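You operate a simulated robot arm through the tools that you are given. There is no shell and no other tool. Be economical: measure what you need, move in short steps, check, and stop when the job is done.

Carry out the task below with a simulated two-armed robot. There is one attempt and no reset: what you move stays moved.

Task
Pick up the tall measuring cylinder with one hand, pass it to the other hand and put it on the second shelf from the bottom of the green rack. Set down upright: tall measuring cylinder.

Only the result counts: the job must be done as asked and must still hold three seconds after the hand-in. Knocking over, shifting, dropping, spilling or breaking anything else fails it.

Robot
Two 7-joint arms with two-finger parallel grippers on one trunk, on a base that drives. Base frame: it is fixed to the floor where the robot stands at the start and does not move with it; the origin is under the middle of the robot, x ahead of it, y to its left, z up. Readings come in cm, rad, newtons and seconds.
The left shoulder is at the start at [7, 16.3, 107], the right one opposite. With the tool pointing down near the work surface each hand reaches from about 40 to 88 cm from the robot's upright axis, wherever it stands, measured 20 degrees to its own side. Places, roughly: second shelf of the green rack [420, -10, 50]. Payload 3.43 kg a hand.
The tool frame of a hand sits at the grasp point between the pads (the TCP): z along the fingers, y along the line on which they close. The tips reach 3.4 cm beyond it. The gripper opens to 12.8 cm. The fingers are 2.4 cm wide and 1.2 cm thick; the gripper's body (4.8 by 13 cm) begins 9.6 cm behind the TCP.
Orientation is that of the tool frame in the base frame, as a unit quaternion [x, y, z, w]. With the fingers straight down and closing along the base's y, the tool's x points along the base's -x, its y along +y and its z along -z.

Tools
- The arms move only by the tool move_arm. It takes "left_moves", "right_moves" or both (then of equal length, played together; a hand with none holds still); each is a list of rows, each a list of 7 numbers: the shift along the tool's x, y, z in units of 100 mm (1.0 is 100 mm), then the turn, a rotation vector about the tool's x, y, z in units of 90 degrees (1.0 is 90 degrees), then the finger opening in cm, from 0 to 12.8. In form: [[dx, dy, dz, wx, wy, wz, gripper], ...]. A call has 1 to 12 rows; each row is the pose to reach, as a shift and turn from the pose commanded when the call began, along the tool's axes at that moment. A call with a number of a shift or a turn outside -1 to 1 is refused whole. Each row takes 0.2 s and may step no farther than 5 cm and 0.15 rad from the row before; otherwise, or with a gripper value out of range, the whole call is refused. A pose out of reach is approached as far as the arm can. The call stops where the force on the tool passes 40 N (or 10 N more than at its start, if that is more) or the arm is blocked; 0.2 s more then pass. Each finger travels about 15.3 cm/s and halts on what it meets, pressing with about 32 N; the grip force reading is that of the motor and also rises with nothing between the fingers. The clock runs only during rows and for 0.2 s after the last one: add rows that repeat a pose to give the fingers time. It gives the time, the measured TCP pose, the force on the tool (base axes), the opening and the grip force at its end, in the units of the frame above (readings bear some noise), with the torque about the TCP (base axes, N m) and any sound that the robot's microphone picked up.
- Cameras (640 x 400 px; columns grow to the right, rows downward): "scene" is now at [13.54, 1.22, 129.32]; the picture's right is [0.14, -0.99, 0.00], its down [-0.62, -0.09, -0.78] and it looks along [0.78, 0.11, -0.62] (base axes); focal length 273 px, centre (320, 200). "left" rides on the left gripper at [7.6, 1.1, -16] in its tool frame; the picture's right is [-0.15, 0.99, 0.00], its down [-0.88, -0.13, -0.46] and it looks along [-0.45, -0.07, 0.89] (tool axes); focal length 234 px, centre (320, 200). "right" rides on the right gripper at [7.6, -1.1, -16] in its tool frame; the picture's right is [0.15, 0.99, 0.00], its down [-0.88, 0.13, -0.46] and it looks along [-0.45, 0.07, 0.89] (tool axes); focal length 234 px, centre (320, 200).
- get_image(camera): a new picture of that camera. It takes no simulated time.
- slide_trunk(by): slides the trunk up (or, below 0, down) by that many cm; the arms and the scene camera ride with it, the base frame stays. It gives what a move gives, with no picture.
- base_move(legs): drives the robot by 1 to 6 legs, each [ahead, left, turn to the left] in cm, cm and rad, along the robot's own axes; the way and the turn of a leg run together, so that a leg with both is an arc; at most 150 cm and 3.142 rad a leg. The arms and the cameras ride along, it lands a little off, and it stops where it bumps. It gives what a move gives.
- head_to(pan, tilt): turns the head with the scene camera to pan (to the left, within 1.501 rad either way) and tilt (down, from -0.506 to 1.204), counted from straight ahead of the robot. It gives what a move gives.
- measure_at(camera, pixels): for up to 12 pixels [column, row] of the newest picture of that camera ("zoom" is the newest enlarged one), the place [x, y, z] in the base frame of the surface seen there, good to about 0.2 cm. It takes no simulated time.
- enlarge(camera, box): a new picture of the part [left, top, right, bottom] of that camera's present view, enlarged. It takes no simulated time.
- close_job(): hands the job in; it is judged then, once.

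Keep the steps short. Do not move on a guess: measure, check each grasp and each placing, and mend mistakes. In all there are 80 turns and 58 pictures (those below and enlarged ones count). Leave the grippers open and the arms clear of the work at the hand-in unless told otherwise, and finish with a single line.

The tools are called as name(argument=value, ...) on one line, values as JSON. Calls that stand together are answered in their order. move_arm: Moves the arms, as the interface text tells. Its arguments: {"type":"object","properties":{"left_moves":{"type":"array"},"right_moves":{"type":"array"}},"required":[]} The other tools are called the same way: slide_trunk (by) slides the trunk up or down; base_move (legs) drives the base; head_to (pan, tilt) turns the head that bears the scene camera; get_image (camera) takes a picture; measure_at (camera, pixels) gives the place of the surface under pixels of a picture; enlarge (camera, box) takes an enlarged picture of a part of a camera's view; close_job () hands the job in.

At the start:

```text
time_s: 0.0
left_position: [59.16, 42.73, 98.24]
left_tool_rot: [0.0, 1.0, 0.001, 0.0]
left_contact_force: [0.9, 0.7, -0.1]
left_torque: [-0.01, -0.02, -0.04]
left_finger_gap: 12.8
left_finger_force: 0.0
right_position: [51.12, -10.14, 102.49]
right_tool_rot: [0.001, 1.0, 0.0, 0.001]
right_contact_force: [0.5, -1.1, 0.5]
right_torque: [-0.02, -0.01, -0.01]
right_finger_gap: 12.79
right_finger_force: 0.1
trunk travel left (down, up): [-55.0, 39.0]
robot x, y, heading: [0.34, -0.24, -0.003]
head pan, tilt: [0.138, 0.67]
```

scene: 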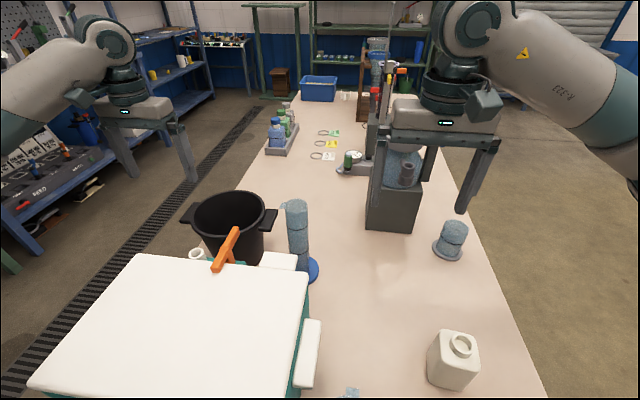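
right: 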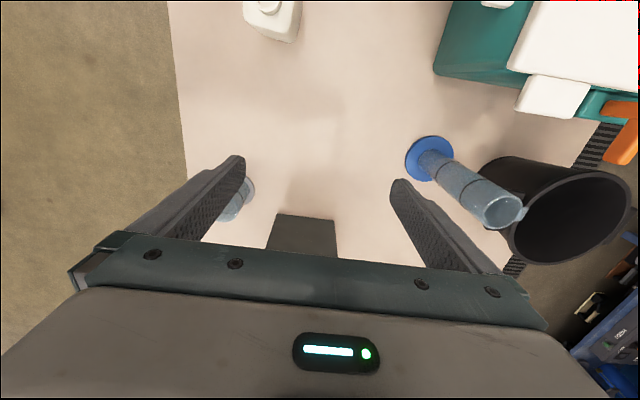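
left: 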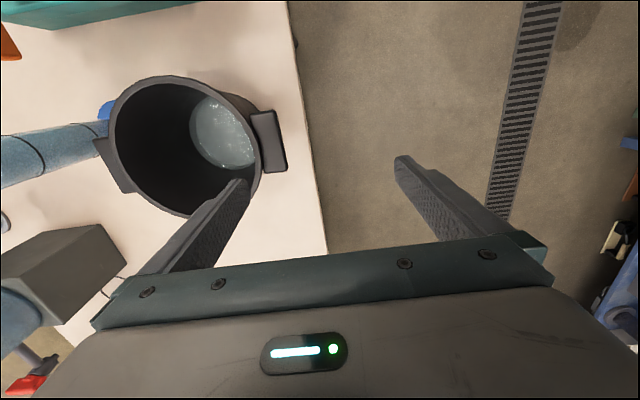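

I see the tall measuring cylinder with its blue base at about scene (300,240), next to the black pot. I'll enlarge it and measure.

enlarge(camera="scene", box=[180, 170, 380, 300])

measure_at(camera="scene", pixels=[[297, 205], [299, 220], [301, 240], [303, 255], [314, 270], [316, 262], [270, 222], [207, 205], [265, 198], [290, 262], [340, 270], [400, 215]])

measure_at(camera="right", pixels=[[430, 155], [412, 160], [440, 145], [425, 175], [490, 210], [520, 205], [445, 170], [470, 190], [510, 225], [450, 100]])

```text
3.08 times, centred on (280, 235) of scene
```

zoom: 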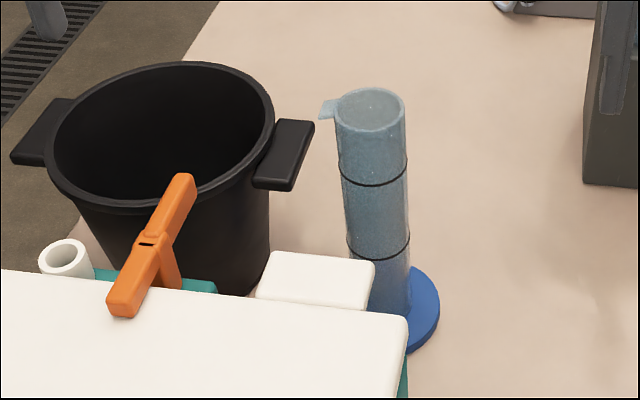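

```text
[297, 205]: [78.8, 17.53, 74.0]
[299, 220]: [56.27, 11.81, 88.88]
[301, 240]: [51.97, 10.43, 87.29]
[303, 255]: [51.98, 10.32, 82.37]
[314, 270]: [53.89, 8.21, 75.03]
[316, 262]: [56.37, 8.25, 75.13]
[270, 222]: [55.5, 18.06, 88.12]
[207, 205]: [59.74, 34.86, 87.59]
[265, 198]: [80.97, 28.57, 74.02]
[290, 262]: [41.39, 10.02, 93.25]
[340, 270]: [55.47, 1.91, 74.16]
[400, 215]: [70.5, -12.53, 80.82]
```

```text
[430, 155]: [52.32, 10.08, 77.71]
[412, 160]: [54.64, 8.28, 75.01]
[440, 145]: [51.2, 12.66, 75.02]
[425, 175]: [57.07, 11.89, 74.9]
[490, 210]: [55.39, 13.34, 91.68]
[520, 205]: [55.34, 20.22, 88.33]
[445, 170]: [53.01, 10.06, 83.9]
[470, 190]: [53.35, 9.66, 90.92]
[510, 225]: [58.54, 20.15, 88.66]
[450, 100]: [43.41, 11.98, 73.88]
```

I'll measure the rim, the bands and the neighbours in the zoomed picture.

measure_at(camera="zoom", pixels=[[370, 135], [373, 186], [379, 258], [340, 160], [403, 160], [350, 250], [406, 250], [325, 108], [285, 155], [435, 310], [320, 275], [300, 130]])

measure_at(camera="right", pixels=[[505, 228], [483, 218], [478, 205], [495, 190], [515, 197], [500, 200], [405, 155], [430, 135], [453, 150], [455, 155], [430, 172], [540, 90]])

```text
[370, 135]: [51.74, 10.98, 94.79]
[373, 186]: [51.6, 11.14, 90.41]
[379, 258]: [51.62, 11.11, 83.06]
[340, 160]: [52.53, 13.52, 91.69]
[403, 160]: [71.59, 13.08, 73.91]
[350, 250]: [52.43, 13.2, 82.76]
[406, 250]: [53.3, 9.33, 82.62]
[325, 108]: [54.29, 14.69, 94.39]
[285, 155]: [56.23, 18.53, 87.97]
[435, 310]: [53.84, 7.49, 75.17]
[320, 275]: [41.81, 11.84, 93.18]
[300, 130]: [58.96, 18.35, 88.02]
```

```text
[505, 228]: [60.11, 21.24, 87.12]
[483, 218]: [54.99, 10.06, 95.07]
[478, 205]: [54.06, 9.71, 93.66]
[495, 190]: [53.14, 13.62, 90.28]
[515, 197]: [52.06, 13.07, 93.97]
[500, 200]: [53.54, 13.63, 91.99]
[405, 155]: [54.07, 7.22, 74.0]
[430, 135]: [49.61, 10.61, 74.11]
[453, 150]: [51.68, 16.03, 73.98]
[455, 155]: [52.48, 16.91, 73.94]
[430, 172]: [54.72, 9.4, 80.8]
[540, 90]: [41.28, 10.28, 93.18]
```

The cylinder's axis is at about (54, 11.4), radius about 2.1, rim z about 95.5. The pot handle starts at y≈17.7. Before I choose the hands, I'll look at the rack.

head_to(pan=0.0, tilt=0.2)

get_image(camera="scene")

enlarge(camera="scene", box=[220, 80, 420, 205])

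```text
time_s: 0.9
left_position: [59.06, 42.59, 98.16]
left_tool_rot: [0.0, 1.0, 0.0, 0.0]
left_contact_force: [-0.7, -0.3, 0.4]
left_torque: [0.0, 0.0, 0.02]
left_finger_gap: 12.81
left_finger_force: 0.0
right_position: [51.18, -10.07, 102.4]
right_tool_rot: [0.0, 1.0, 0.0, 0.001]
right_contact_force: [0.0, 0.1, 0.6]
right_torque: [0.01, 0.0, -0.01]
right_finger_gap: 12.78
right_finger_force: 0.1
trunk travel left (down, up): [-55.0, 39.0]
robot x, y, heading: [-0.16, -0.27, 0.005]
head pan, tilt: [0.0, 0.201]
```

```text
53 pictures are left
```

scene: 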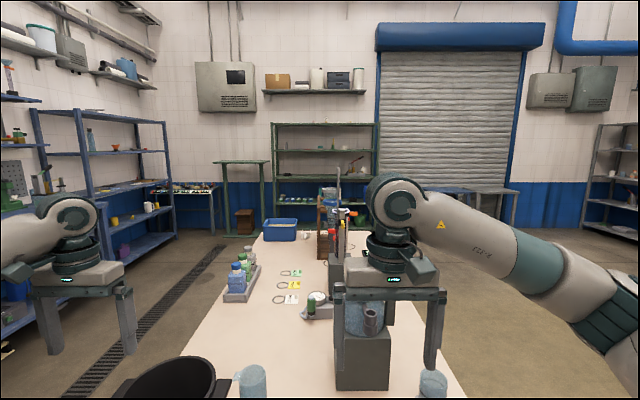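

```text
3.20 times, centred on (320, 142) of scene
```

zoom: 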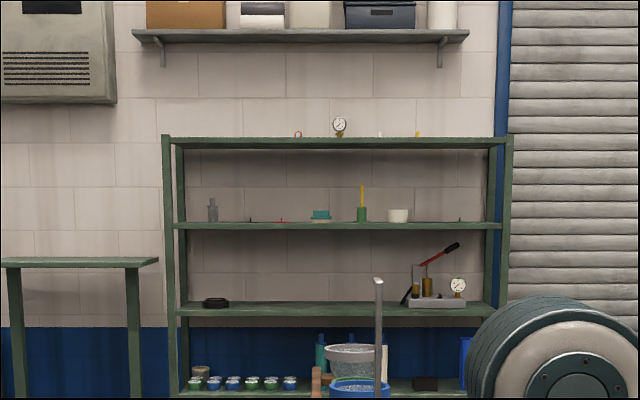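

I'll measure the rack's shelves and posts.

measure_at(camera="zoom", pixels=[[340, 143], [300, 226], [300, 310], [240, 387], [168, 250], [505, 250], [215, 302], [270, 305], [350, 304], [437, 304], [350, 270], [345, 360]])

measure_at(camera="scene", pixels=[[265, 240], [375, 238], [240, 330], [440, 360], [460, 300], [500, 260], [205, 330], [242, 165], [335, 290], [365, 380], [490, 195], [430, 280]])

```text
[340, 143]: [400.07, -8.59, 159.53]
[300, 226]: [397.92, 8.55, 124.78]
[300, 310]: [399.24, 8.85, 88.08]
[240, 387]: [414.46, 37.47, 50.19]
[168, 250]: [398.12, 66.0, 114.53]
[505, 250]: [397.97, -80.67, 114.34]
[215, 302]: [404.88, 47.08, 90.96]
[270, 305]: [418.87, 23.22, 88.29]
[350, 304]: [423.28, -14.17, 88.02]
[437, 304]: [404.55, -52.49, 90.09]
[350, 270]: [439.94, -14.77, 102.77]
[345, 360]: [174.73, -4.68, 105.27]
```

```text
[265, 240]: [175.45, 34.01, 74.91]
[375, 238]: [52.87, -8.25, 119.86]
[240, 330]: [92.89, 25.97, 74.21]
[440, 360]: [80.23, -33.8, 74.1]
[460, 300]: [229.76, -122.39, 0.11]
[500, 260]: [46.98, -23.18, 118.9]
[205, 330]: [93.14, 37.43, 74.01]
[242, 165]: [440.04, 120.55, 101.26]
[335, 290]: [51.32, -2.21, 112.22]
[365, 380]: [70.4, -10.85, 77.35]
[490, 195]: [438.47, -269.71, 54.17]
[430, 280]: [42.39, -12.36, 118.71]
```

Shelf 2 is at z≈50, the shelf above is at about 87, and the rack front is at x≈398. My plan has three parts:
- The right hand grips the upper part from above, closing along x so it avoids the spout.
- The left hand takes the cylinder lower down with its fingers level.
- I drive around the table and place it.

First I raise the right hand 3 cm, turn it 90° and set the opening to 8.

move_arm(right_moves=[[0, 0, -0.1, 0, 0, -0.084, 8], [0, 0, -0.2, 0, 0, -0.168, 8], [0, 0, -0.3, 0, 0, -0.252, 8], [0, 0, -0.3, 0, 0, -0.336, 8], [0, 0, -0.3, 0, 0, -0.42, 8], [0, 0, -0.3, 0, 0, -0.504, 8], [0, 0, -0.3, 0, 0, -0.588, 8], [0, 0, -0.3, 0, 0, -0.672, 8], [0, 0, -0.3, 0, 0, -0.756, 8], [0, 0, -0.3, 0, 0, -0.84, 8], [0, 0, -0.3, 0, 0, -0.924, 8], [0, 0, -0.3, 0, 0, -1.0, 8]])

```text
time_s: 3.5
left_position: [58.96, 42.84, 98.13]
left_tool_rot: [0.0, 1.0, 0.0, 0.0]
left_contact_force: [0.0, 0.1, 0.7]
left_torque: [-0.02, 0.01, -0.02]
left_finger_gap: 12.79
left_finger_force: 0.0
right_position: [46.27, -8.27, 104.74]
right_tool_rot: [-0.706, 0.709, -0.001, 0.0]
right_contact_force: [0.0, 0.0, 0.4]
right_torque: [0.0, -0.01, 0.0]
right_finger_gap: 8.01
right_finger_force: 0.1
right hand out of reach, approached as far as the arm can: row 11, 12
trunk travel left (down, up): [-55.0, 39.0]
robot x, y, heading: [-0.16, 0.2, 0.002]
head pan, tilt: [0.0, 0.201]
```

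The orientation is reached, but the position lagged at a joint limit. I'll move toward the cylinder in y and see whether reach recovers.

move_arm(right_moves=[[-0.3, -0.1, 0, 0, 0, 0, 8], [-0.6, -0.2, 0, 0, 0, 0, 8], [-0.9, -0.3, 0, 0, 0, 0, 8]])

```text
time_s: 4.3
left_position: [59.0, 42.73, 98.05]
left_tool_rot: [0.0, 1.0, -0.001, 0.0]
left_contact_force: [-0.4, -0.1, -0.5]
left_torque: [-0.03, -0.01, -0.03]
left_finger_gap: 12.8
left_finger_force: 0.1
right_position: [48.58, 0.95, 104.48]
right_tool_rot: [-0.706, 0.708, 0.0, 0.0]
right_contact_force: [0.2, 0.7, -0.2]
right_torque: [-0.03, -0.03, -0.02]
right_finger_gap: 8.02
right_finger_force: 0.0
right hand out of reach, approached as far as the arm can: row 2, 3
trunk travel left (down, up): [-55.0, 39.0]
robot x, y, heading: [-0.06, 0.38, 0.004]
head pan, tilt: [0.0, 0.201]
```

Still limited at a full 90°. A closing line about 60° round from y still clears the spout, so I'll turn back by 0.35 (31°).

move_arm(right_moves=[[0, 0, 0, 0, 0, 0.09, 8], [0, 0, 0, 0, 0, 0.18, 8], [0, 0, 0, 0, 0, 0.27, 8], [0, 0, 0, 0, 0, 0.35, 8]])

```text
time_s: 5.3
left_position: [59.04, 42.7, 98.16]
left_tool_rot: [0.0, 1.0, -0.001, 0.0]
left_contact_force: [-0.6, -0.1, 0.0]
left_torque: [0.05, 0.0, 0.03]
left_finger_gap: 12.79
left_finger_force: 0.1
right_position: [48.41, 0.73, 104.6]
right_tool_rot: [-0.488, 0.873, 0.0, 0.0]
right_contact_force: [0.4, 0.1, 0.6]
right_torque: [-0.05, -0.02, 0.04]
right_finger_gap: 8.0
right_finger_force: 0.1
trunk travel left (down, up): [-55.0, 39.0]
robot x, y, heading: [-0.03, -0.01, -0.004]
head pan, tilt: [0.0, 0.201]
```

Reach is fine now. I'll step 8 cm toward the cylinder, staying above it, then look.

move_arm(right_moves=[[-0.3, 0.03, 0, 0, 0, 0, 8], [-0.6, 0.06, 0, 0, 0, 0, 8], [-0.8, 0.08, 0, 0, 0, 0, 8]])

get_image(camera="right")

```text
time_s: 6.1
left_position: [59.08, 42.74, 98.21]
left_tool_rot: [0.0, 1.0, 0.0, 0.001]
left_contact_force: [0.5, 0.3, -0.7]
left_torque: [0.0, 0.01, -0.02]
left_finger_gap: 12.79
left_finger_force: 0.2
right_position: [51.98, 8.18, 104.61]
right_tool_rot: [-0.488, 0.873, -0.001, -0.001]
right_contact_force: [0.1, -0.1, -0.3]
right_torque: [0.0, -0.03, 0.0]
right_finger_gap: 8.0
right_finger_force: 0.2
trunk travel left (down, up): [-55.0, 39.0]
robot x, y, heading: [-0.38, -0.09, -0.001]
head pan, tilt: [0.0, 0.201]
```

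```text
51 pictures are left
```

right: 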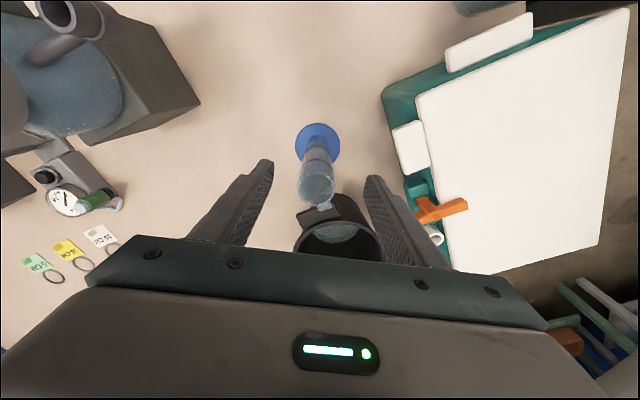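

The rim is at about (317,190), with the spout pointing toward the pot. I'll measure the rim edges for the exact centre.

measure_at(camera="right", pixels=[[302, 180], [333, 180], [318, 165], [318, 155], [297, 140], [338, 140], [318, 125], [324, 207], [308, 212], [340, 216], [300, 192], [334, 192]])

enlarge(camera="right", box=[270, 110, 370, 240])

```text
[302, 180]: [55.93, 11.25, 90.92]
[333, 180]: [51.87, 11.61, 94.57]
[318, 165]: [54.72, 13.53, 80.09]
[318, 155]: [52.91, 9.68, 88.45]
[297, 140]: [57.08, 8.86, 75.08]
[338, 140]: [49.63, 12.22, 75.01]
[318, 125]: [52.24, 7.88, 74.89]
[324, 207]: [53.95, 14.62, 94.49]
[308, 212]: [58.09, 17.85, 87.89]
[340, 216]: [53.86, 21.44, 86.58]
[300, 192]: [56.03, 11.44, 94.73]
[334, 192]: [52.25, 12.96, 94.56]
```

```text
3.08 times, centred on (320, 175) of right
```

zoom: 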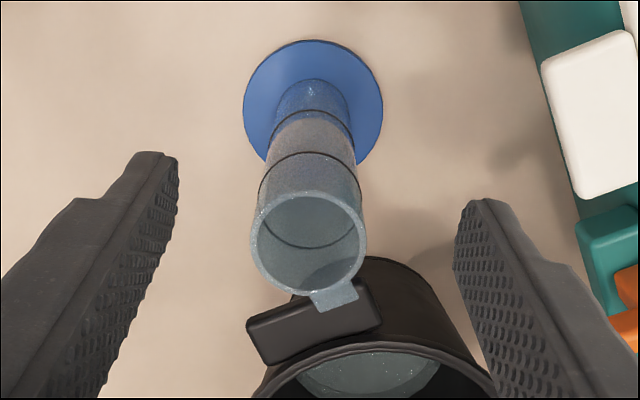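

The centre is at (53.9, 11.3). I'll move over it and descend most of the way.

move_arm(right_moves=[[-0.2, 0, 0, 0, 0, 0, 8], [-0.366, 0, 0, 0, 0, 0, 8], [-0.366, 0, 0.2, 0, 0, 0, 8], [-0.366, 0, 0.4, 0, 0, 0, 8], [-0.366, 0, 0.6, 0, 0, 0, 8], [-0.366, 0, 0.8, 0, 0, 0, 8], [-0.366, 0, 0.8, 0, 0, 0, 8]])

get_image(camera="right")

```text
time_s: 7.7
left_position: [59.09, 42.74, 98.19]
left_tool_rot: [0.0, 1.0, 0.0, 0.0]
left_contact_force: [-0.1, 0.4, 0.1]
left_torque: [0.01, 0.0, 0.02]
left_finger_gap: 12.8
left_finger_force: 0.1
right_position: [53.99, 11.22, 96.56]
right_tool_rot: [-0.488, 0.873, 0.0, -0.001]
right_contact_force: [0.1, -0.3, 0.2]
right_torque: [-0.01, 0.02, 0.02]
right_finger_gap: 7.99
right_finger_force: 0.1
trunk travel left (down, up): [-55.0, 39.0]
robot x, y, heading: [0.24, -0.29, -0.005]
head pan, tilt: [0.0, 0.201]
```

```text
49 pictures are left
```

right: 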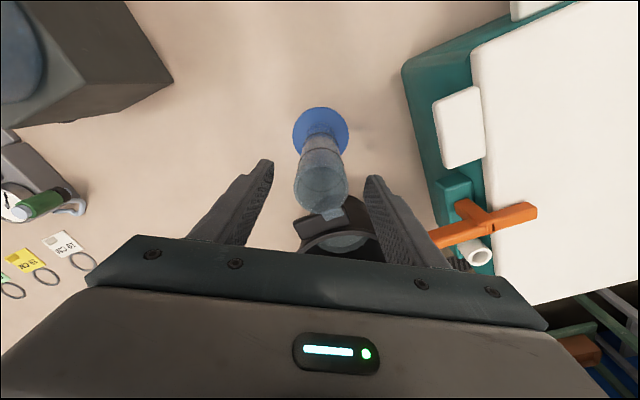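

Well centred between the fingers. I'll descend 5 cm and close.

move_arm(right_moves=[[0, 0, 0.17, 0, 0, 0, 8], [0, 0, 0.34, 0, 0, 0, 8], [0, 0, 0.5, 0, 0, 0, 8], [0, 0, 0.5, 0, 0, 0, 8], [0, 0, 0.5, 0, 0, 0, 5.5], [0, 0, 0.5, 0, 0, 0, 4.5], [0, 0, 0.5, 0, 0, 0, 3], [0, 0, 0.5, 0, 0, 0, 3], [0, 0, 0.5, 0, 0, 0, 3]])

```text
time_s: 9.7
left_position: [59.03, 42.56, 98.33]
left_tool_rot: [0.0, 1.0, 0.0, 0.0]
left_contact_force: [-0.2, -1.1, 0.8]
left_torque: [0.03, 0.0, -0.02]
left_finger_gap: 12.82
left_finger_force: 0.0
right_position: [53.99, 11.3, 91.62]
right_tool_rot: [-0.488, 0.873, 0.0, 0.0]
right_contact_force: [-0.8, -0.7, -0.2]
right_torque: [-0.16, -0.16, -0.01]
right_finger_gap: 4.46
right_finger_force: 32.2
trunk travel left (down, up): [-55.0, 39.0]
robot x, y, heading: [-0.29, -0.08, 0.003]
head pan, tilt: [0.0, 0.201]
```

Gripped with a gap of 4.46 and a force of 32 N. I'll lift straight up with the trunk.

slide_trunk(by=20)

get_image(camera="right")

```text
time_s: 11.9
left_position: [59.0, 42.66, 118.25]
left_tool_rot: [-0.001, 1.0, 0.0, 0.0]
left_contact_force: [0.1, -0.5, 0.0]
left_torque: [0.01, -0.02, 0.03]
left_finger_gap: 12.77
left_finger_force: 0.0
right_position: [53.84, 11.27, 111.63]
right_tool_rot: [-0.489, 0.872, 0.0, 0.0]
right_contact_force: [0.0, -0.1, -1.3]
right_torque: [-0.06, -0.07, 0.02]
right_finger_gap: 4.38
right_finger_force: 31.7
trunk travel left (down, up): [-75.0, 19.0]
robot x, y, heading: [0.14, -0.05, -0.0]
head pan, tilt: [0.0, 0.201]
```

```text
48 pictures are left
```

right: 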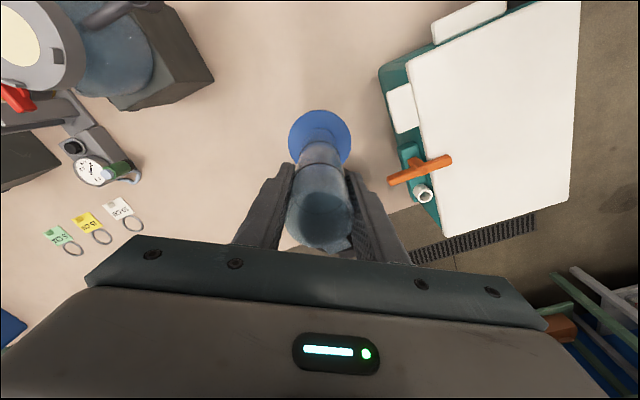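

The cylinder is held upright and clear. The cool box lid is at z≈93, so I'll raise the trunk 15 cm more. Then I look right and right-rear for the driving route.

slide_trunk(by=15)

head_to(pan=-1.3, tilt=0.5)

get_image(camera="scene")

head_to(pan=-0.5, tilt=0.6)

get_image(camera="scene")

```text
time_s: 13.6
left_position: [59.05, 42.67, 133.22]
left_tool_rot: [-0.001, 1.0, 0.0, 0.0]
left_contact_force: [-0.1, 0.0, 0.6]
left_torque: [0.02, 0.02, -0.05]
left_finger_gap: 12.81
left_finger_force: 0.0
right_position: [53.99, 11.08, 126.5]
right_tool_rot: [-0.489, 0.873, 0.0, 0.0]
right_contact_force: [-0.3, -0.6, -1.6]
right_torque: [-0.02, -0.03, -0.02]
right_finger_gap: 4.35
right_finger_force: 32.1
trunk travel left (down, up): [-90.0, 4.0]
robot x, y, heading: [0.06, -0.35, 0.0]
head pan, tilt: [0.0, 0.201]
```

```text
time_s: 15.1
left_position: [59.05, 42.72, 133.2]
left_tool_rot: [0.0, 1.0, 0.0, -0.001]
left_contact_force: [0.6, -0.6, 0.3]
left_torque: [-0.01, -0.01, 0.0]
left_finger_gap: 12.81
left_finger_force: 0.1
right_position: [53.98, 11.21, 126.56]
right_tool_rot: [-0.489, 0.872, 0.0, 0.0]
right_contact_force: [-0.2, -0.4, -2.0]
right_torque: [0.03, 0.03, -0.03]
right_finger_gap: 4.35
right_finger_force: 32.0
trunk travel left (down, up): [-90.0, 4.0]
robot x, y, heading: [-0.03, -0.23, -0.003]
head pan, tilt: [-1.3, 0.499]
```

```text
47 pictures are left
```

scene: 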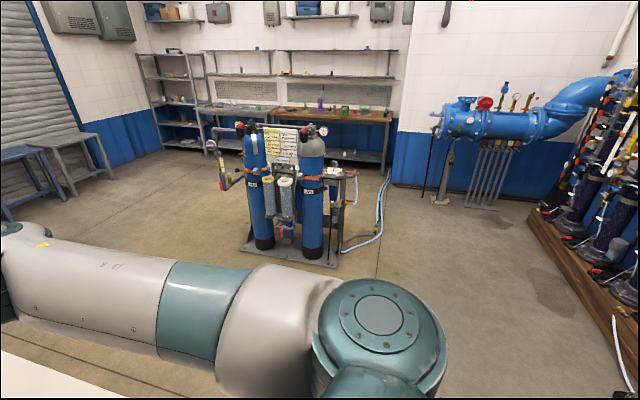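

```text
time_s: 16.2
left_position: [59.05, 42.67, 133.2]
left_tool_rot: [0.0, 1.0, 0.0, 0.001]
left_contact_force: [0.2, 0.2, -0.1]
left_torque: [0.01, 0.0, 0.02]
left_finger_gap: 12.79
left_finger_force: 0.1
right_position: [54.04, 11.28, 126.56]
right_tool_rot: [-0.489, 0.872, 0.0, 0.0]
right_contact_force: [0.1, 0.0, -1.2]
right_torque: [-0.01, 0.01, 0.01]
right_finger_gap: 4.3
right_finger_force: 32.0
trunk travel left (down, up): [-90.0, 4.0]
robot x, y, heading: [-0.01, 0.13, -0.003]
head pan, tilt: [-0.499, 0.6]
```

```text
46 pictures are left
```

scene: 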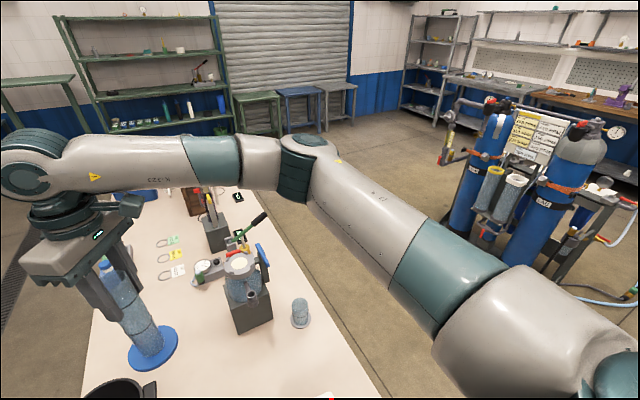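

There's a gas-bottle cart on the right. I'll measure it, the table edge and the rack shelf.

measure_at(camera="scene", pixels=[[445, 155], [465, 220], [545, 265], [570, 310], [330, 290], [280, 232], [240, 185], [300, 190], [400, 150], [215, 195], [180, 128], [600, 200]])

enlarge(camera="scene", box=[60, 60, 260, 185])

```text
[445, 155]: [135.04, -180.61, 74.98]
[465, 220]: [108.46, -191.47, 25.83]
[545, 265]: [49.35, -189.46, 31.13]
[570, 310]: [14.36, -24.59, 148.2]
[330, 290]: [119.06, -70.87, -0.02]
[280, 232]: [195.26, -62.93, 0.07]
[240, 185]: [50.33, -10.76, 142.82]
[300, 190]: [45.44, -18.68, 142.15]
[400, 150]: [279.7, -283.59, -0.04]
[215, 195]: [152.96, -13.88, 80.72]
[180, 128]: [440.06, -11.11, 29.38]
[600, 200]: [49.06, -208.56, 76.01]
```

```text
3.20 times, centred on (160, 122) of scene
```

zoom: 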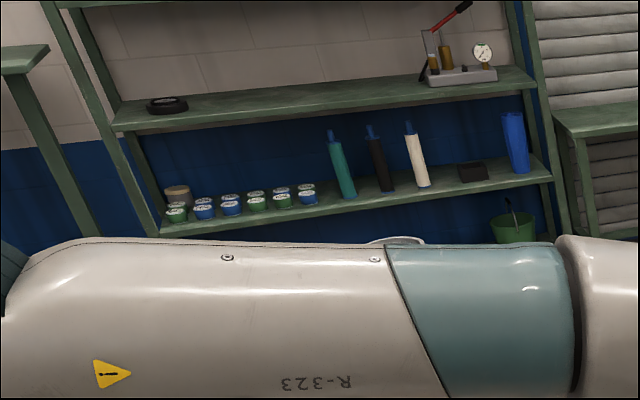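

The way on the right between table (y≈-45) and cart (y≈-180) is free. I'll back off 35 cm from the table to do the handover clear of everything.

base_move(legs=[[-35, 0, 0]])

```text
time_s: 18.5
left_position: [24.24, 42.63, 133.06]
left_tool_rot: [0.001, 1.0, 0.0, -0.002]
left_contact_force: [0.6, 0.4, 0.3]
left_torque: [0.0, 0.04, 0.0]
left_finger_gap: 12.84
left_finger_force: 0.0
right_position: [19.08, 11.32, 126.5]
right_tool_rot: [-0.488, 0.873, 0.0, -0.001]
right_contact_force: [0.1, -0.3, -1.7]
right_torque: [0.0, 0.0, 0.04]
right_finger_gap: 4.32
right_finger_force: 32.0
trunk travel left (down, up): [-90.0, 4.0]
robot x, y, heading: [-35.13, -0.1, -0.001]
head pan, tilt: [-0.499, 0.6]
```

Clear of the table. Next I tip the left hand up so its fingers point level forward, while lowering it 10 cm. It stays at y≈42, well away from the cylinder.

move_arm(left_moves=[[0, 0, 0.1, 0, -0.091, 0, 10], [0, 0, 0.2, 0, -0.182, 0, 10], [0, 0, 0.3, 0, -0.273, 0, 10], [0, 0, 0.4, 0, -0.364, 0, 10], [0, 0, 0.5, 0, -0.455, 0, 10], [0, 0, 0.6, 0, -0.546, 0, 10], [0, 0, 0.7, 0, -0.637, 0, 10], [0, 0, 0.8, 0, -0.728, 0, 10], [0, 0, 0.9, 0, -0.819, 0, 10], [0, 0, 1.0, 0, -0.91, 0, 10], [0, 0, 1.0, 0, -1.0, 0, 10]])

```text
time_s: 20.9
left_position: [23.88, 42.7, 123.34]
left_tool_rot: [0.0, 0.707, -0.001, 0.708]
left_contact_force: [0.2, 0.4, 0.3]
left_torque: [0.03, 0.01, 0.01]
left_finger_gap: 10.01
left_finger_force: 0.2
right_position: [18.75, 11.2, 126.61]
right_tool_rot: [-0.488, 0.873, -0.001, 0.0]
right_contact_force: [0.1, 1.0, -1.0]
right_torque: [0.01, -0.04, -0.03]
right_finger_gap: 4.3
right_finger_force: 32.5
trunk travel left (down, up): [-90.0, 4.0]
robot x, y, heading: [-35.09, 0.09, -0.0]
head pan, tilt: [-0.499, 0.6]
```

The left hand is level. Now I turn it 45° to the right, lower it 5.3 cm, and bring it partway in.

move_arm(left_moves=[[0.1, -0.15, -0.12, 0.085, 0, 0, 10], [0.2, -0.3, -0.24, 0.17, 0, 0, 10], [0.3, -0.45, -0.36, 0.255, 0, 0, 10], [0.4, -0.6, -0.48, 0.34, 0, 0, 10], [0.5, -0.7, -0.6, 0.42, 0, 0, 10], [0.53, -0.8, -0.7, 0.5, 0, 0, 10]])

head_to(pan=0.2, tilt=0.75)

get_image(camera="scene")

get_image(camera="left")

```text
time_s: 22.3
left_position: [16.82, 34.69, 117.89]
left_tool_rot: [0.272, 0.653, -0.273, 0.652]
left_contact_force: [-0.1, 0.4, 0.5]
left_torque: [0.0, -0.02, 0.02]
left_finger_gap: 9.99
left_finger_force: 0.2
right_position: [18.81, 11.34, 126.6]
right_tool_rot: [-0.488, 0.873, 0.0, -0.001]
right_contact_force: [-0.1, 0.0, -1.3]
right_torque: [0.01, -0.02, 0.01]
right_finger_gap: 4.28
right_finger_force: 31.5
trunk travel left (down, up): [-90.0, 4.0]
robot x, y, heading: [-34.49, 0.04, -0.001]
head pan, tilt: [-0.499, 0.6]
```

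```text
time_s: 23.4
left_position: [16.88, 34.58, 117.92]
left_tool_rot: [0.271, 0.653, -0.271, 0.653]
left_contact_force: [0.4, 0.9, -0.1]
left_torque: [-0.03, 0.0, 0.0]
left_finger_gap: 10.02
left_finger_force: 0.2
right_position: [18.75, 11.23, 126.61]
right_tool_rot: [-0.488, 0.873, 0.0, 0.0]
right_contact_force: [-0.1, 0.1, -1.6]
right_torque: [-0.01, -0.02, 0.0]
right_finger_gap: 4.26
right_finger_force: 32.3
trunk travel left (down, up): [-90.0, 4.0]
robot x, y, heading: [-35.07, 0.09, 0.004]
head pan, tilt: [0.201, 0.75]
```

```text
44 pictures are left
```

scene: 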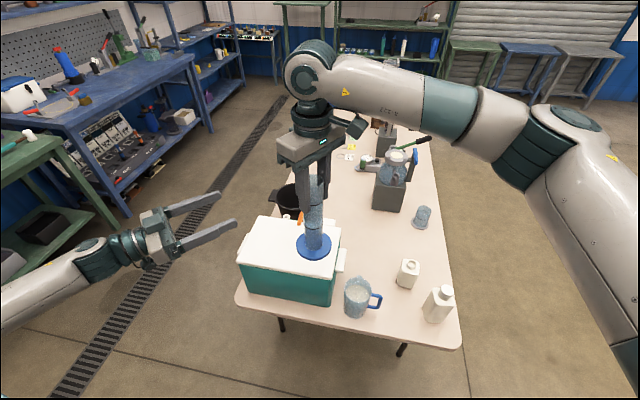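

```text
43 pictures are left
```

left: 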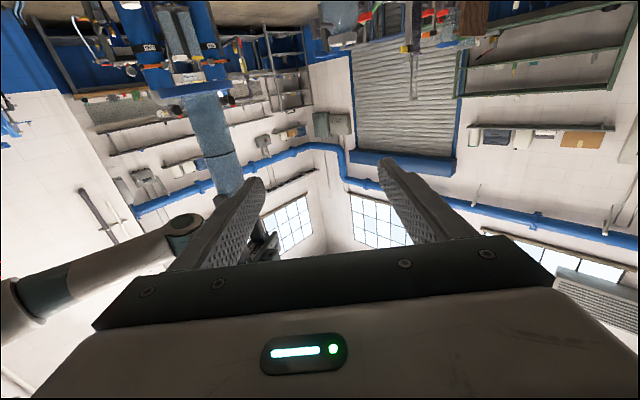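

Both hands are well arranged. I'll measure the cylinder in both views.

measure_at(camera="left", pixels=[[196, 130], [210, 130], [232, 130], [205, 155], [220, 155], [238, 155], [215, 180], [190, 90], [212, 110]])

measure_at(camera="scene", pixels=[[298, 245], [330, 245], [314, 262], [314, 230], [307, 215], [322, 215], [314, 200], [313, 185]])

enlarge(camera="scene", box=[260, 120, 380, 270])

```text
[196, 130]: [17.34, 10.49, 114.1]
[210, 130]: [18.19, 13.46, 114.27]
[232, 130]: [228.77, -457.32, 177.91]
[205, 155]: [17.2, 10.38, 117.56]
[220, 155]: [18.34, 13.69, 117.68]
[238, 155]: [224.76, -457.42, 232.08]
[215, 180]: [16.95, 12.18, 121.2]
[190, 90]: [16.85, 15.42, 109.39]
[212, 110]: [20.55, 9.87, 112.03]
```

```text
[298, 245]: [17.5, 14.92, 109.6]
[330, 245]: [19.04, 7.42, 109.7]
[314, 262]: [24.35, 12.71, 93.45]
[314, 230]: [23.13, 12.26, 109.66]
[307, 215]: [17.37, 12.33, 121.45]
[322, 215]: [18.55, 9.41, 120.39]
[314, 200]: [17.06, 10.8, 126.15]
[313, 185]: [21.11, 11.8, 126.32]
```

```text
2.67 times, centred on (320, 195) of scene
```

zoom: 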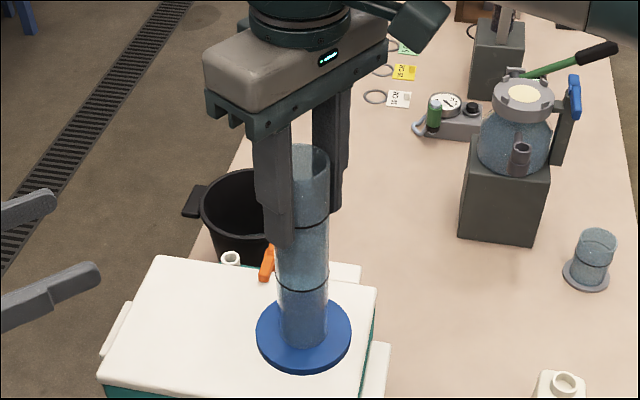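

The axis is (19, 11.3) and the bottom is z≈109; I'll grasp at z≈118. I'll slide the left hand sideways to line up with the cylinder, keeping about 14 cm off.

move_arm(left_moves=[[0, -0.33, 0.1, 0, 0, 0, 10], [0, -0.66, 0.2, 0, 0, 0, 10], [0, -1.0, 0.3, 0, 0, 0, 10]])

move_arm(left_moves=[[0, -0.25, 0.05, 0, 0, 0, 10], [0, -0.5, 0.1, 0, 0, 0, 10], [0, -0.5, 0.1, 0, 0, 0, 10]])

get_image(camera="left")

```text
time_s: 24.2
left_position: [11.88, 25.34, 117.95]
left_tool_rot: [0.27, 0.654, -0.271, 0.653]
left_contact_force: [-0.3, -0.7, -0.1]
left_torque: [-0.02, -0.01, -0.03]
left_finger_gap: 9.97
left_finger_force: 0.0
right_position: [18.89, 11.11, 126.67]
right_tool_rot: [-0.488, 0.873, 0.0, 0.0]
right_contact_force: [0.8, 0.2, -2.0]
right_torque: [-0.04, -0.01, -0.02]
right_finger_gap: 4.3
right_finger_force: 32.4
trunk travel left (down, up): [-90.0, 4.0]
robot x, y, heading: [-35.05, 0.01, 0.001]
head pan, tilt: [0.201, 0.75]
```

```text
time_s: 25.0
left_position: [9.18, 21.35, 117.94]
left_tool_rot: [0.272, 0.653, -0.271, 0.653]
left_contact_force: [-0.2, 0.3, -0.2]
left_torque: [0.0, 0.01, 0.03]
left_finger_gap: 10.04
left_finger_force: 0.0
right_position: [18.97, 11.23, 126.58]
right_tool_rot: [-0.488, 0.873, -0.001, -0.001]
right_contact_force: [-0.1, 0.2, -1.3]
right_torque: [-0.02, 0.02, 0.01]
right_finger_gap: 4.25
right_finger_force: 31.4
trunk travel left (down, up): [-90.0, 4.0]
robot x, y, heading: [-35.38, -0.33, 0.003]
head pan, tilt: [0.201, 0.75]
```

```text
41 pictures are left
```

left: 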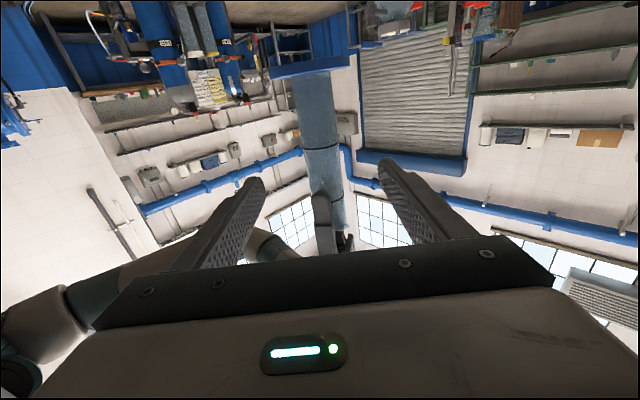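

The cylinder is centred between the left fingers. I'll advance 10 cm, then check.

move_arm(left_moves=[[0, -0.01, 0.3, 0, 0, 0, 10], [0, -0.02, 0.6, 0, 0, 0, 10], [0, -0.02, 0.85, 0, 0, 0, 10], [0, -0.02, 1.0, 0, 0, 0, 10], [0, -0.02, 1.0, 0, 0, 0, 10]])

get_image(camera="left")

enlarge(camera="scene", box=[220, 120, 380, 290])

```text
time_s: 26.2
left_position: [16.06, 14.09, 117.92]
left_tool_rot: [0.27, 0.654, -0.271, 0.653]
left_contact_force: [-0.1, 0.3, 0.2]
left_torque: [0.0, 0.03, -0.01]
left_finger_gap: 9.99
left_finger_force: 0.0
right_position: [18.91, 11.25, 126.6]
right_tool_rot: [-0.488, 0.873, 0.0, 0.0]
right_contact_force: [0.0, -0.2, -1.0]
right_torque: [-0.04, 0.01, 0.0]
right_finger_gap: 4.23
right_finger_force: 32.4
trunk travel left (down, up): [-90.0, 4.0]
robot x, y, heading: [-35.21, 0.4, 0.001]
head pan, tilt: [0.201, 0.75]
```

```text
40 pictures are left
```

left: 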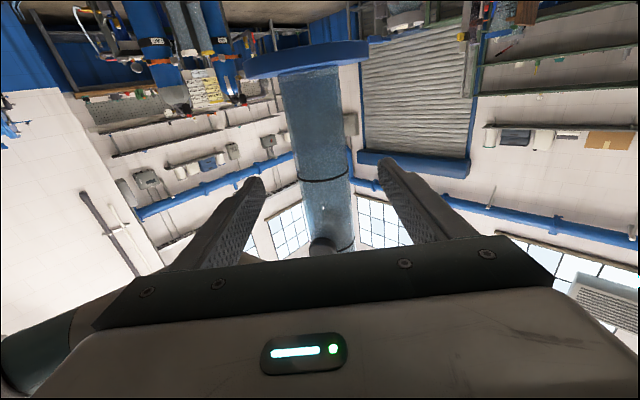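

```text
2.35 times, centred on (300, 205) of scene
```

zoom: 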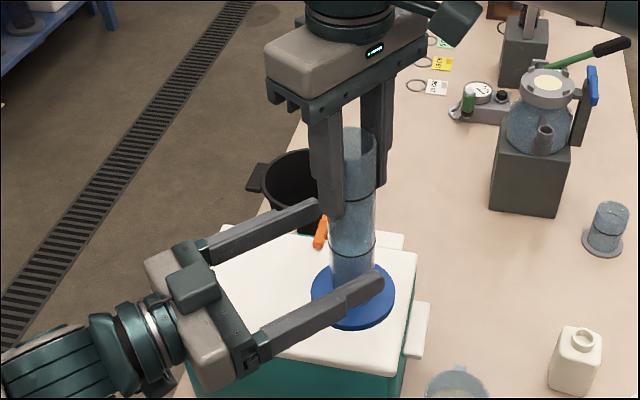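

Lined up. I'll advance the last 4 cm and close the left hand around the lower tube.

move_arm(left_moves=[[0, 0, 0.2, 0, 0, 0, 10], [0, 0, 0.4, 0, 0, 0, 10], [0, 0, 0.4, 0, 0, 0, 8], [0, 0, 0.4, 0, 0, 0, 6], [0, 0, 0.4, 0, 0, 0, 5], [0, 0, 0.4, 0, 0, 0, 4.4], [0, 0, 0.4, 0, 0, 0, 3], [0, 0, 0.4, 0, 0, 0, 3], [0, 0, 0.4, 0, 0, 0, 3]])

enlarge(camera="scene", box=[220, 120, 380, 290])

```text
time_s: 28.2
left_position: [19.05, 11.32, 117.93]
left_tool_rot: [0.271, 0.654, -0.271, 0.653]
left_contact_force: [11.5, 10.5, 0.5]
left_torque: [-0.56, 0.76, 0.25]
left_finger_gap: 4.42
left_finger_force: 31.6
right_position: [18.69, 11.17, 126.6]
right_tool_rot: [-0.489, 0.872, 0.0, -0.001]
right_contact_force: [-10.9, -9.9, -1.3]
right_torque: [-0.29, 0.15, -0.24]
right_finger_gap: 4.2
right_finger_force: 32.3
trunk travel left (down, up): [-90.0, 4.0]
robot x, y, heading: [-34.93, -0.28, -0.001]
head pan, tilt: [0.201, 0.75]
```

```text
2.35 times, centred on (300, 205) of scene
```

zoom: 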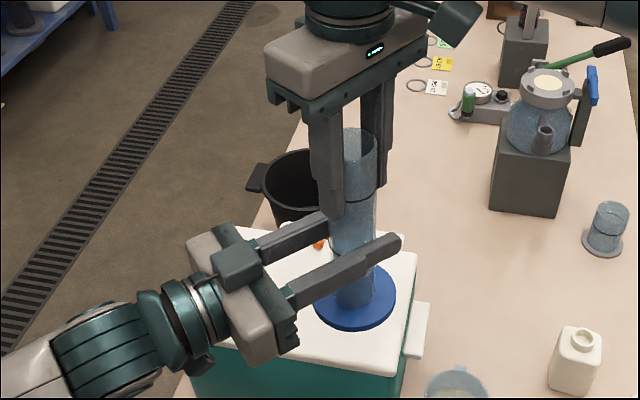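

Both hands hold it, with about 15 N of side load between them. I'll shift the left hand 3 mm along its +y to relieve it.

move_arm(left_moves=[[0, 0.015, 0, 0, 0, 0, 3], [0, 0.03, 0, 0, 0, 0, 3], [0, 0.03, 0, 0, 0, 0, 3]])

```text
time_s: 29.0
left_position: [19.05, 11.33, 117.91]
left_tool_rot: [0.27, 0.653, -0.271, 0.653]
left_contact_force: [5.4, 4.0, 2.0]
left_torque: [-0.18, 0.39, 0.21]
left_finger_gap: 4.42
left_finger_force: 32.1
right_position: [18.92, 11.08, 126.66]
right_tool_rot: [-0.488, 0.873, 0.001, -0.001]
right_contact_force: [-4.9, -4.7, -3.9]
right_torque: [-0.14, 0.04, -0.18]
right_finger_gap: 4.23
right_finger_force: 31.5
trunk travel left (down, up): [-90.0, 4.0]
robot x, y, heading: [-35.29, 0.14, -0.002]
head pan, tilt: [0.201, 0.75]
```

Load has dropped to about 7 N, so 2 mm more. Then I open the right hand gradually.

move_arm(left_moves=[[0, 0.02, 0, 0, 0, 0, 3], [0, 0.02, 0, 0, 0, 0, 3], [0, 0.02, 0, 0, 0, 0, 3]])

move_arm(right_moves=[[0, 0, 0, 0, 0, 0, 4.5], [0, 0, 0, 0, 0, 0, 5], [0, 0, 0, 0, 0, 0, 6], [0, 0, 0, 0, 0, 0, 7], [0, 0, 0, 0, 0, 0, 8], [0, 0, 0, 0, 0, 0, 8]])

enlarge(camera="scene", box=[220, 120, 380, 290])

```text
time_s: 29.8
left_position: [19.13, 11.41, 118.0]
left_tool_rot: [0.272, 0.652, -0.273, 0.653]
left_contact_force: [-10.6, -11.2, 3.5]
left_torque: [0.79, -0.77, 0.31]
left_finger_gap: 4.41
left_finger_force: 32.5
right_position: [18.88, 11.23, 126.61]
right_tool_rot: [-0.487, 0.873, 0.0, 0.001]
right_contact_force: [11.2, 11.0, -4.9]
right_torque: [0.13, -0.17, -0.32]
right_finger_gap: 4.22
right_finger_force: 31.8
trunk travel left (down, up): [-90.0, 4.0]
robot x, y, heading: [-35.12, 0.19, 0.003]
head pan, tilt: [0.201, 0.75]
```

```text
time_s: 31.2
left_position: [19.22, 11.45, 117.84]
left_tool_rot: [0.271, 0.653, -0.271, 0.653]
left_contact_force: [0.2, -0.6, 0.4]
left_torque: [0.0, -0.02, -0.02]
left_finger_gap: 4.38
left_finger_force: 31.2
right_position: [18.77, 11.26, 126.54]
right_tool_rot: [-0.489, 0.872, 0.0, 0.0]
right_contact_force: [-0.2, 0.0, -0.2]
right_torque: [-0.01, 0.0, 0.0]
right_finger_gap: 8.0
right_finger_force: 0.2
trunk travel left (down, up): [-90.0, 4.0]
robot x, y, heading: [-35.03, -0.15, 0.001]
head pan, tilt: [0.201, 0.75]
```

```text
2.35 times, centred on (300, 205) of scene
```

zoom: 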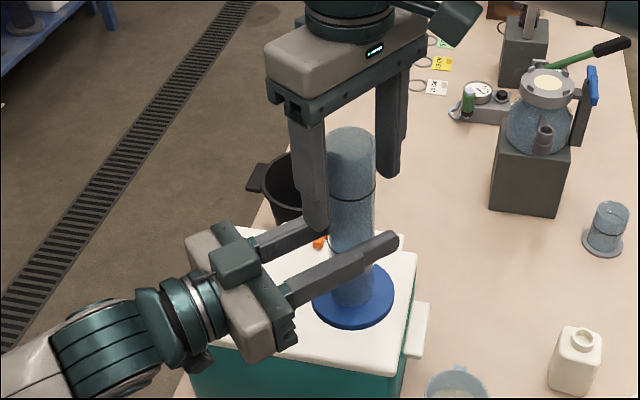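

The left hand alone holds it. The right hand goes straight up 10 cm, then off to the right.

move_arm(right_moves=[[0, 0, -0.2, 0, 0, 0, 8], [0, 0, -0.4, 0, 0, 0, 8], [0, 0, -0.7, 0, 0, 0, 8], [0, 0, -1.0, 0, 0, 0, 8]])

move_arm(right_moves=[[0.3, 0, -0.1, 0, 0, 0.09, 8], [0.6, 0, -0.1, 0, 0, 0.18, 8], [1.0, 0, -0.1, 0, 0, 0.27, 8]])

get_image(camera="scene")

```text
time_s: 32.2
left_position: [19.2, 11.61, 117.95]
left_tool_rot: [0.271, 0.653, -0.272, 0.653]
left_contact_force: [-0.4, 0.2, 0.3]
left_torque: [-0.06, 0.04, -0.01]
left_finger_gap: 4.37
left_finger_force: 32.0
right_position: [18.74, 11.17, 136.68]
right_tool_rot: [-0.488, 0.873, -0.001, 0.0]
right_contact_force: [-0.8, 0.4, 0.2]
right_torque: [-0.02, -0.05, 0.0]
right_finger_gap: 7.97
right_finger_force: 0.1
trunk travel left (down, up): [-90.0, 4.0]
robot x, y, heading: [-34.63, 0.35, 0.003]
head pan, tilt: [0.201, 0.75]
```

```text
time_s: 33.0
left_position: [19.25, 11.4, 117.88]
left_tool_rot: [0.271, 0.654, -0.27, 0.653]
left_contact_force: [0.8, 0.0, -0.6]
left_torque: [0.01, -0.01, -0.01]
left_finger_gap: 4.36
left_finger_force: 32.3
right_position: [13.38, 2.55, 137.6]
right_tool_rot: [-0.293, 0.956, 0.001, 0.0]
right_contact_force: [0.8, -0.2, -0.6]
right_torque: [0.04, 0.01, 0.02]
right_finger_gap: 7.99
right_finger_force: 0.0
trunk travel left (down, up): [-90.0, 4.0]
robot x, y, heading: [-34.72, -0.13, -0.003]
head pan, tilt: [0.201, 0.75]
```

```text
36 pictures are left
```

scene: 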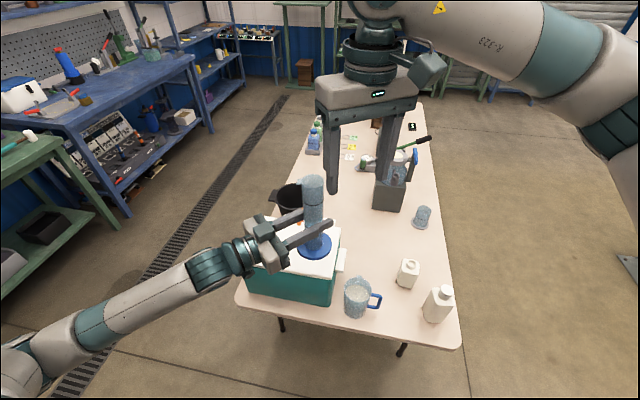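

The handover worked. I'll tuck the right hand further to the right and back, out of the way for driving.

move_arm(right_moves=[[0.33, -0.33, 0, 0, 0, 0.09, 8], [0.66, -0.66, 0, 0, 0, 0.18, 8], [1.0, -1.0, 0, 0, 0, 0.27, 8]])

enlarge(camera="scene", box=[240, 150, 400, 280])

```text
time_s: 33.8
left_position: [19.18, 11.4, 118.03]
left_tool_rot: [0.272, 0.653, -0.271, 0.653]
left_contact_force: [0.0, -0.4, 0.1]
left_torque: [-0.01, 0.0, -0.01]
left_finger_gap: 4.33
left_finger_force: 31.6
right_position: [10.82, -11.5, 137.76]
right_tool_rot: [-0.086, 0.996, 0.0, 0.0]
right_contact_force: [-0.6, -0.7, 0.6]
right_torque: [0.04, 0.01, 0.03]
right_finger_gap: 8.0
right_finger_force: 0.0
trunk travel left (down, up): [-90.0, 4.0]
robot x, y, heading: [-35.32, 0.01, 0.003]
head pan, tilt: [0.201, 0.75]
```

```text
3.08 times, centred on (320, 215) of scene
```

zoom: 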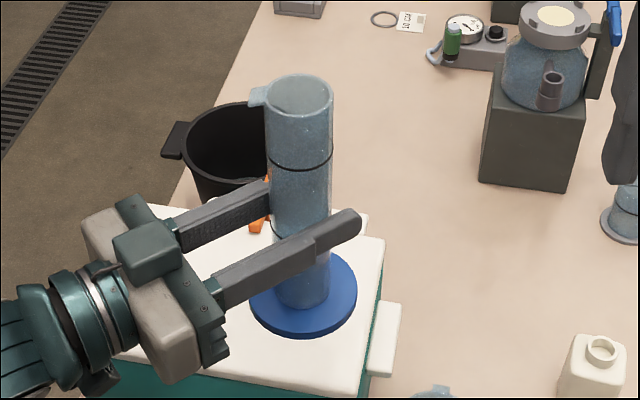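

Cylinder is held upright. Now I drive: 95 cm right, then ahead alongside the table.

base_move(legs=[[0, -95, 0], [100, 0, 0]])

head_to(pan=0.3, tilt=0.4)

get_image(camera="scene")

```text
time_s: 43.5
left_position: [118.66, -82.95, 117.91]
left_tool_rot: [0.272, 0.653, -0.272, 0.653]
left_contact_force: [-0.1, -0.6, 0.0]
left_torque: [0.0, 0.0, -0.01]
left_finger_gap: 4.25
left_finger_force: 31.7
right_position: [110.32, -105.68, 137.66]
right_tool_rot: [-0.085, 0.996, 0.0, 0.0]
right_contact_force: [0.1, -0.1, 0.5]
right_torque: [-0.01, -0.04, 0.01]
right_finger_gap: 7.98
right_finger_force: 0.1
trunk travel left (down, up): [-90.0, 4.0]
robot x, y, heading: [64.61, -94.04, 0.003]
head pan, tilt: [0.201, 0.75]
```

```text
time_s: 44.3
left_position: [118.8, -82.91, 117.85]
left_tool_rot: [0.272, 0.653, -0.273, 0.652]
left_contact_force: [0.2, 0.9, -0.3]
left_torque: [-0.02, 0.01, 0.0]
left_finger_gap: 4.26
left_finger_force: 31.7
right_position: [110.4, -105.67, 137.68]
right_tool_rot: [-0.084, 0.997, 0.001, 0.0]
right_contact_force: [-0.5, -0.1, -0.8]
right_torque: [0.01, 0.0, 0.01]
right_finger_gap: 7.97
right_finger_force: 0.1
trunk travel left (down, up): [-90.0, 4.0]
robot x, y, heading: [64.28, -94.36, -0.002]
head pan, tilt: [0.3, 0.4]
```

```text
34 pictures are left
```

scene: 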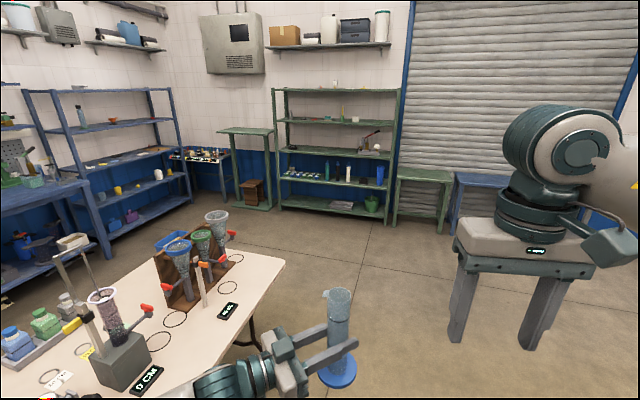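

There's an open floor ahead. I'll measure the table's end corner and enlarge the rack's second shelf.

measure_at(camera="scene", pixels=[[283, 258], [250, 252], [215, 225], [330, 170], [400, 225], [340, 380]])

enlarge(camera="scene", box=[265, 130, 405, 220])

```text
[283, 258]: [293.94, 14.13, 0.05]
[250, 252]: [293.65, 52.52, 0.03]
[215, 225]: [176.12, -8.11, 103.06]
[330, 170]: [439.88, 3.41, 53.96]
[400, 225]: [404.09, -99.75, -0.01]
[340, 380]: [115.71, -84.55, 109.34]
```

```text
4.44 times, centred on (335, 175) of scene
```

zoom: 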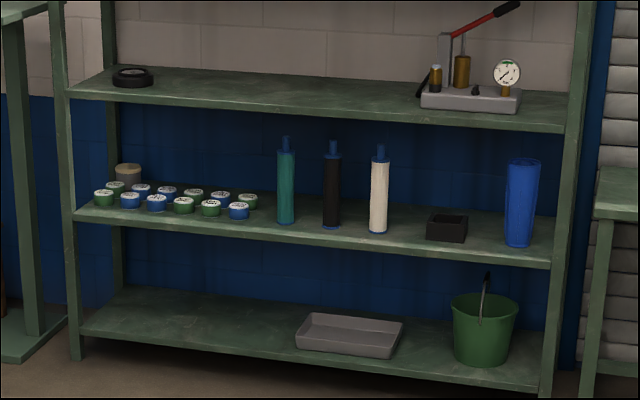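

The second shelf holds jars, three cartridges, a small black box and a blue cup. I'll measure their places.

measure_at(camera="zoom", pixels=[[286, 218], [331, 222], [378, 228], [446, 235], [519, 240], [238, 213], [240, 230], [405, 244], [405, 215], [355, 215], [310, 240], [480, 255]])

```text
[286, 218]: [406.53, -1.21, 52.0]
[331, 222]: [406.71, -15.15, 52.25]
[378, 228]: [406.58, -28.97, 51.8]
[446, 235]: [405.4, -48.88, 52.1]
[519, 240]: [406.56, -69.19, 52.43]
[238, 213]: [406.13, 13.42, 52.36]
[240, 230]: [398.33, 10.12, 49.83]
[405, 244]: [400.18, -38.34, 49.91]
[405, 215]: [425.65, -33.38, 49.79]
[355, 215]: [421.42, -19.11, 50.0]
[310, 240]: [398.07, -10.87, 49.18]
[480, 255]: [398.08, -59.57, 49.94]
```

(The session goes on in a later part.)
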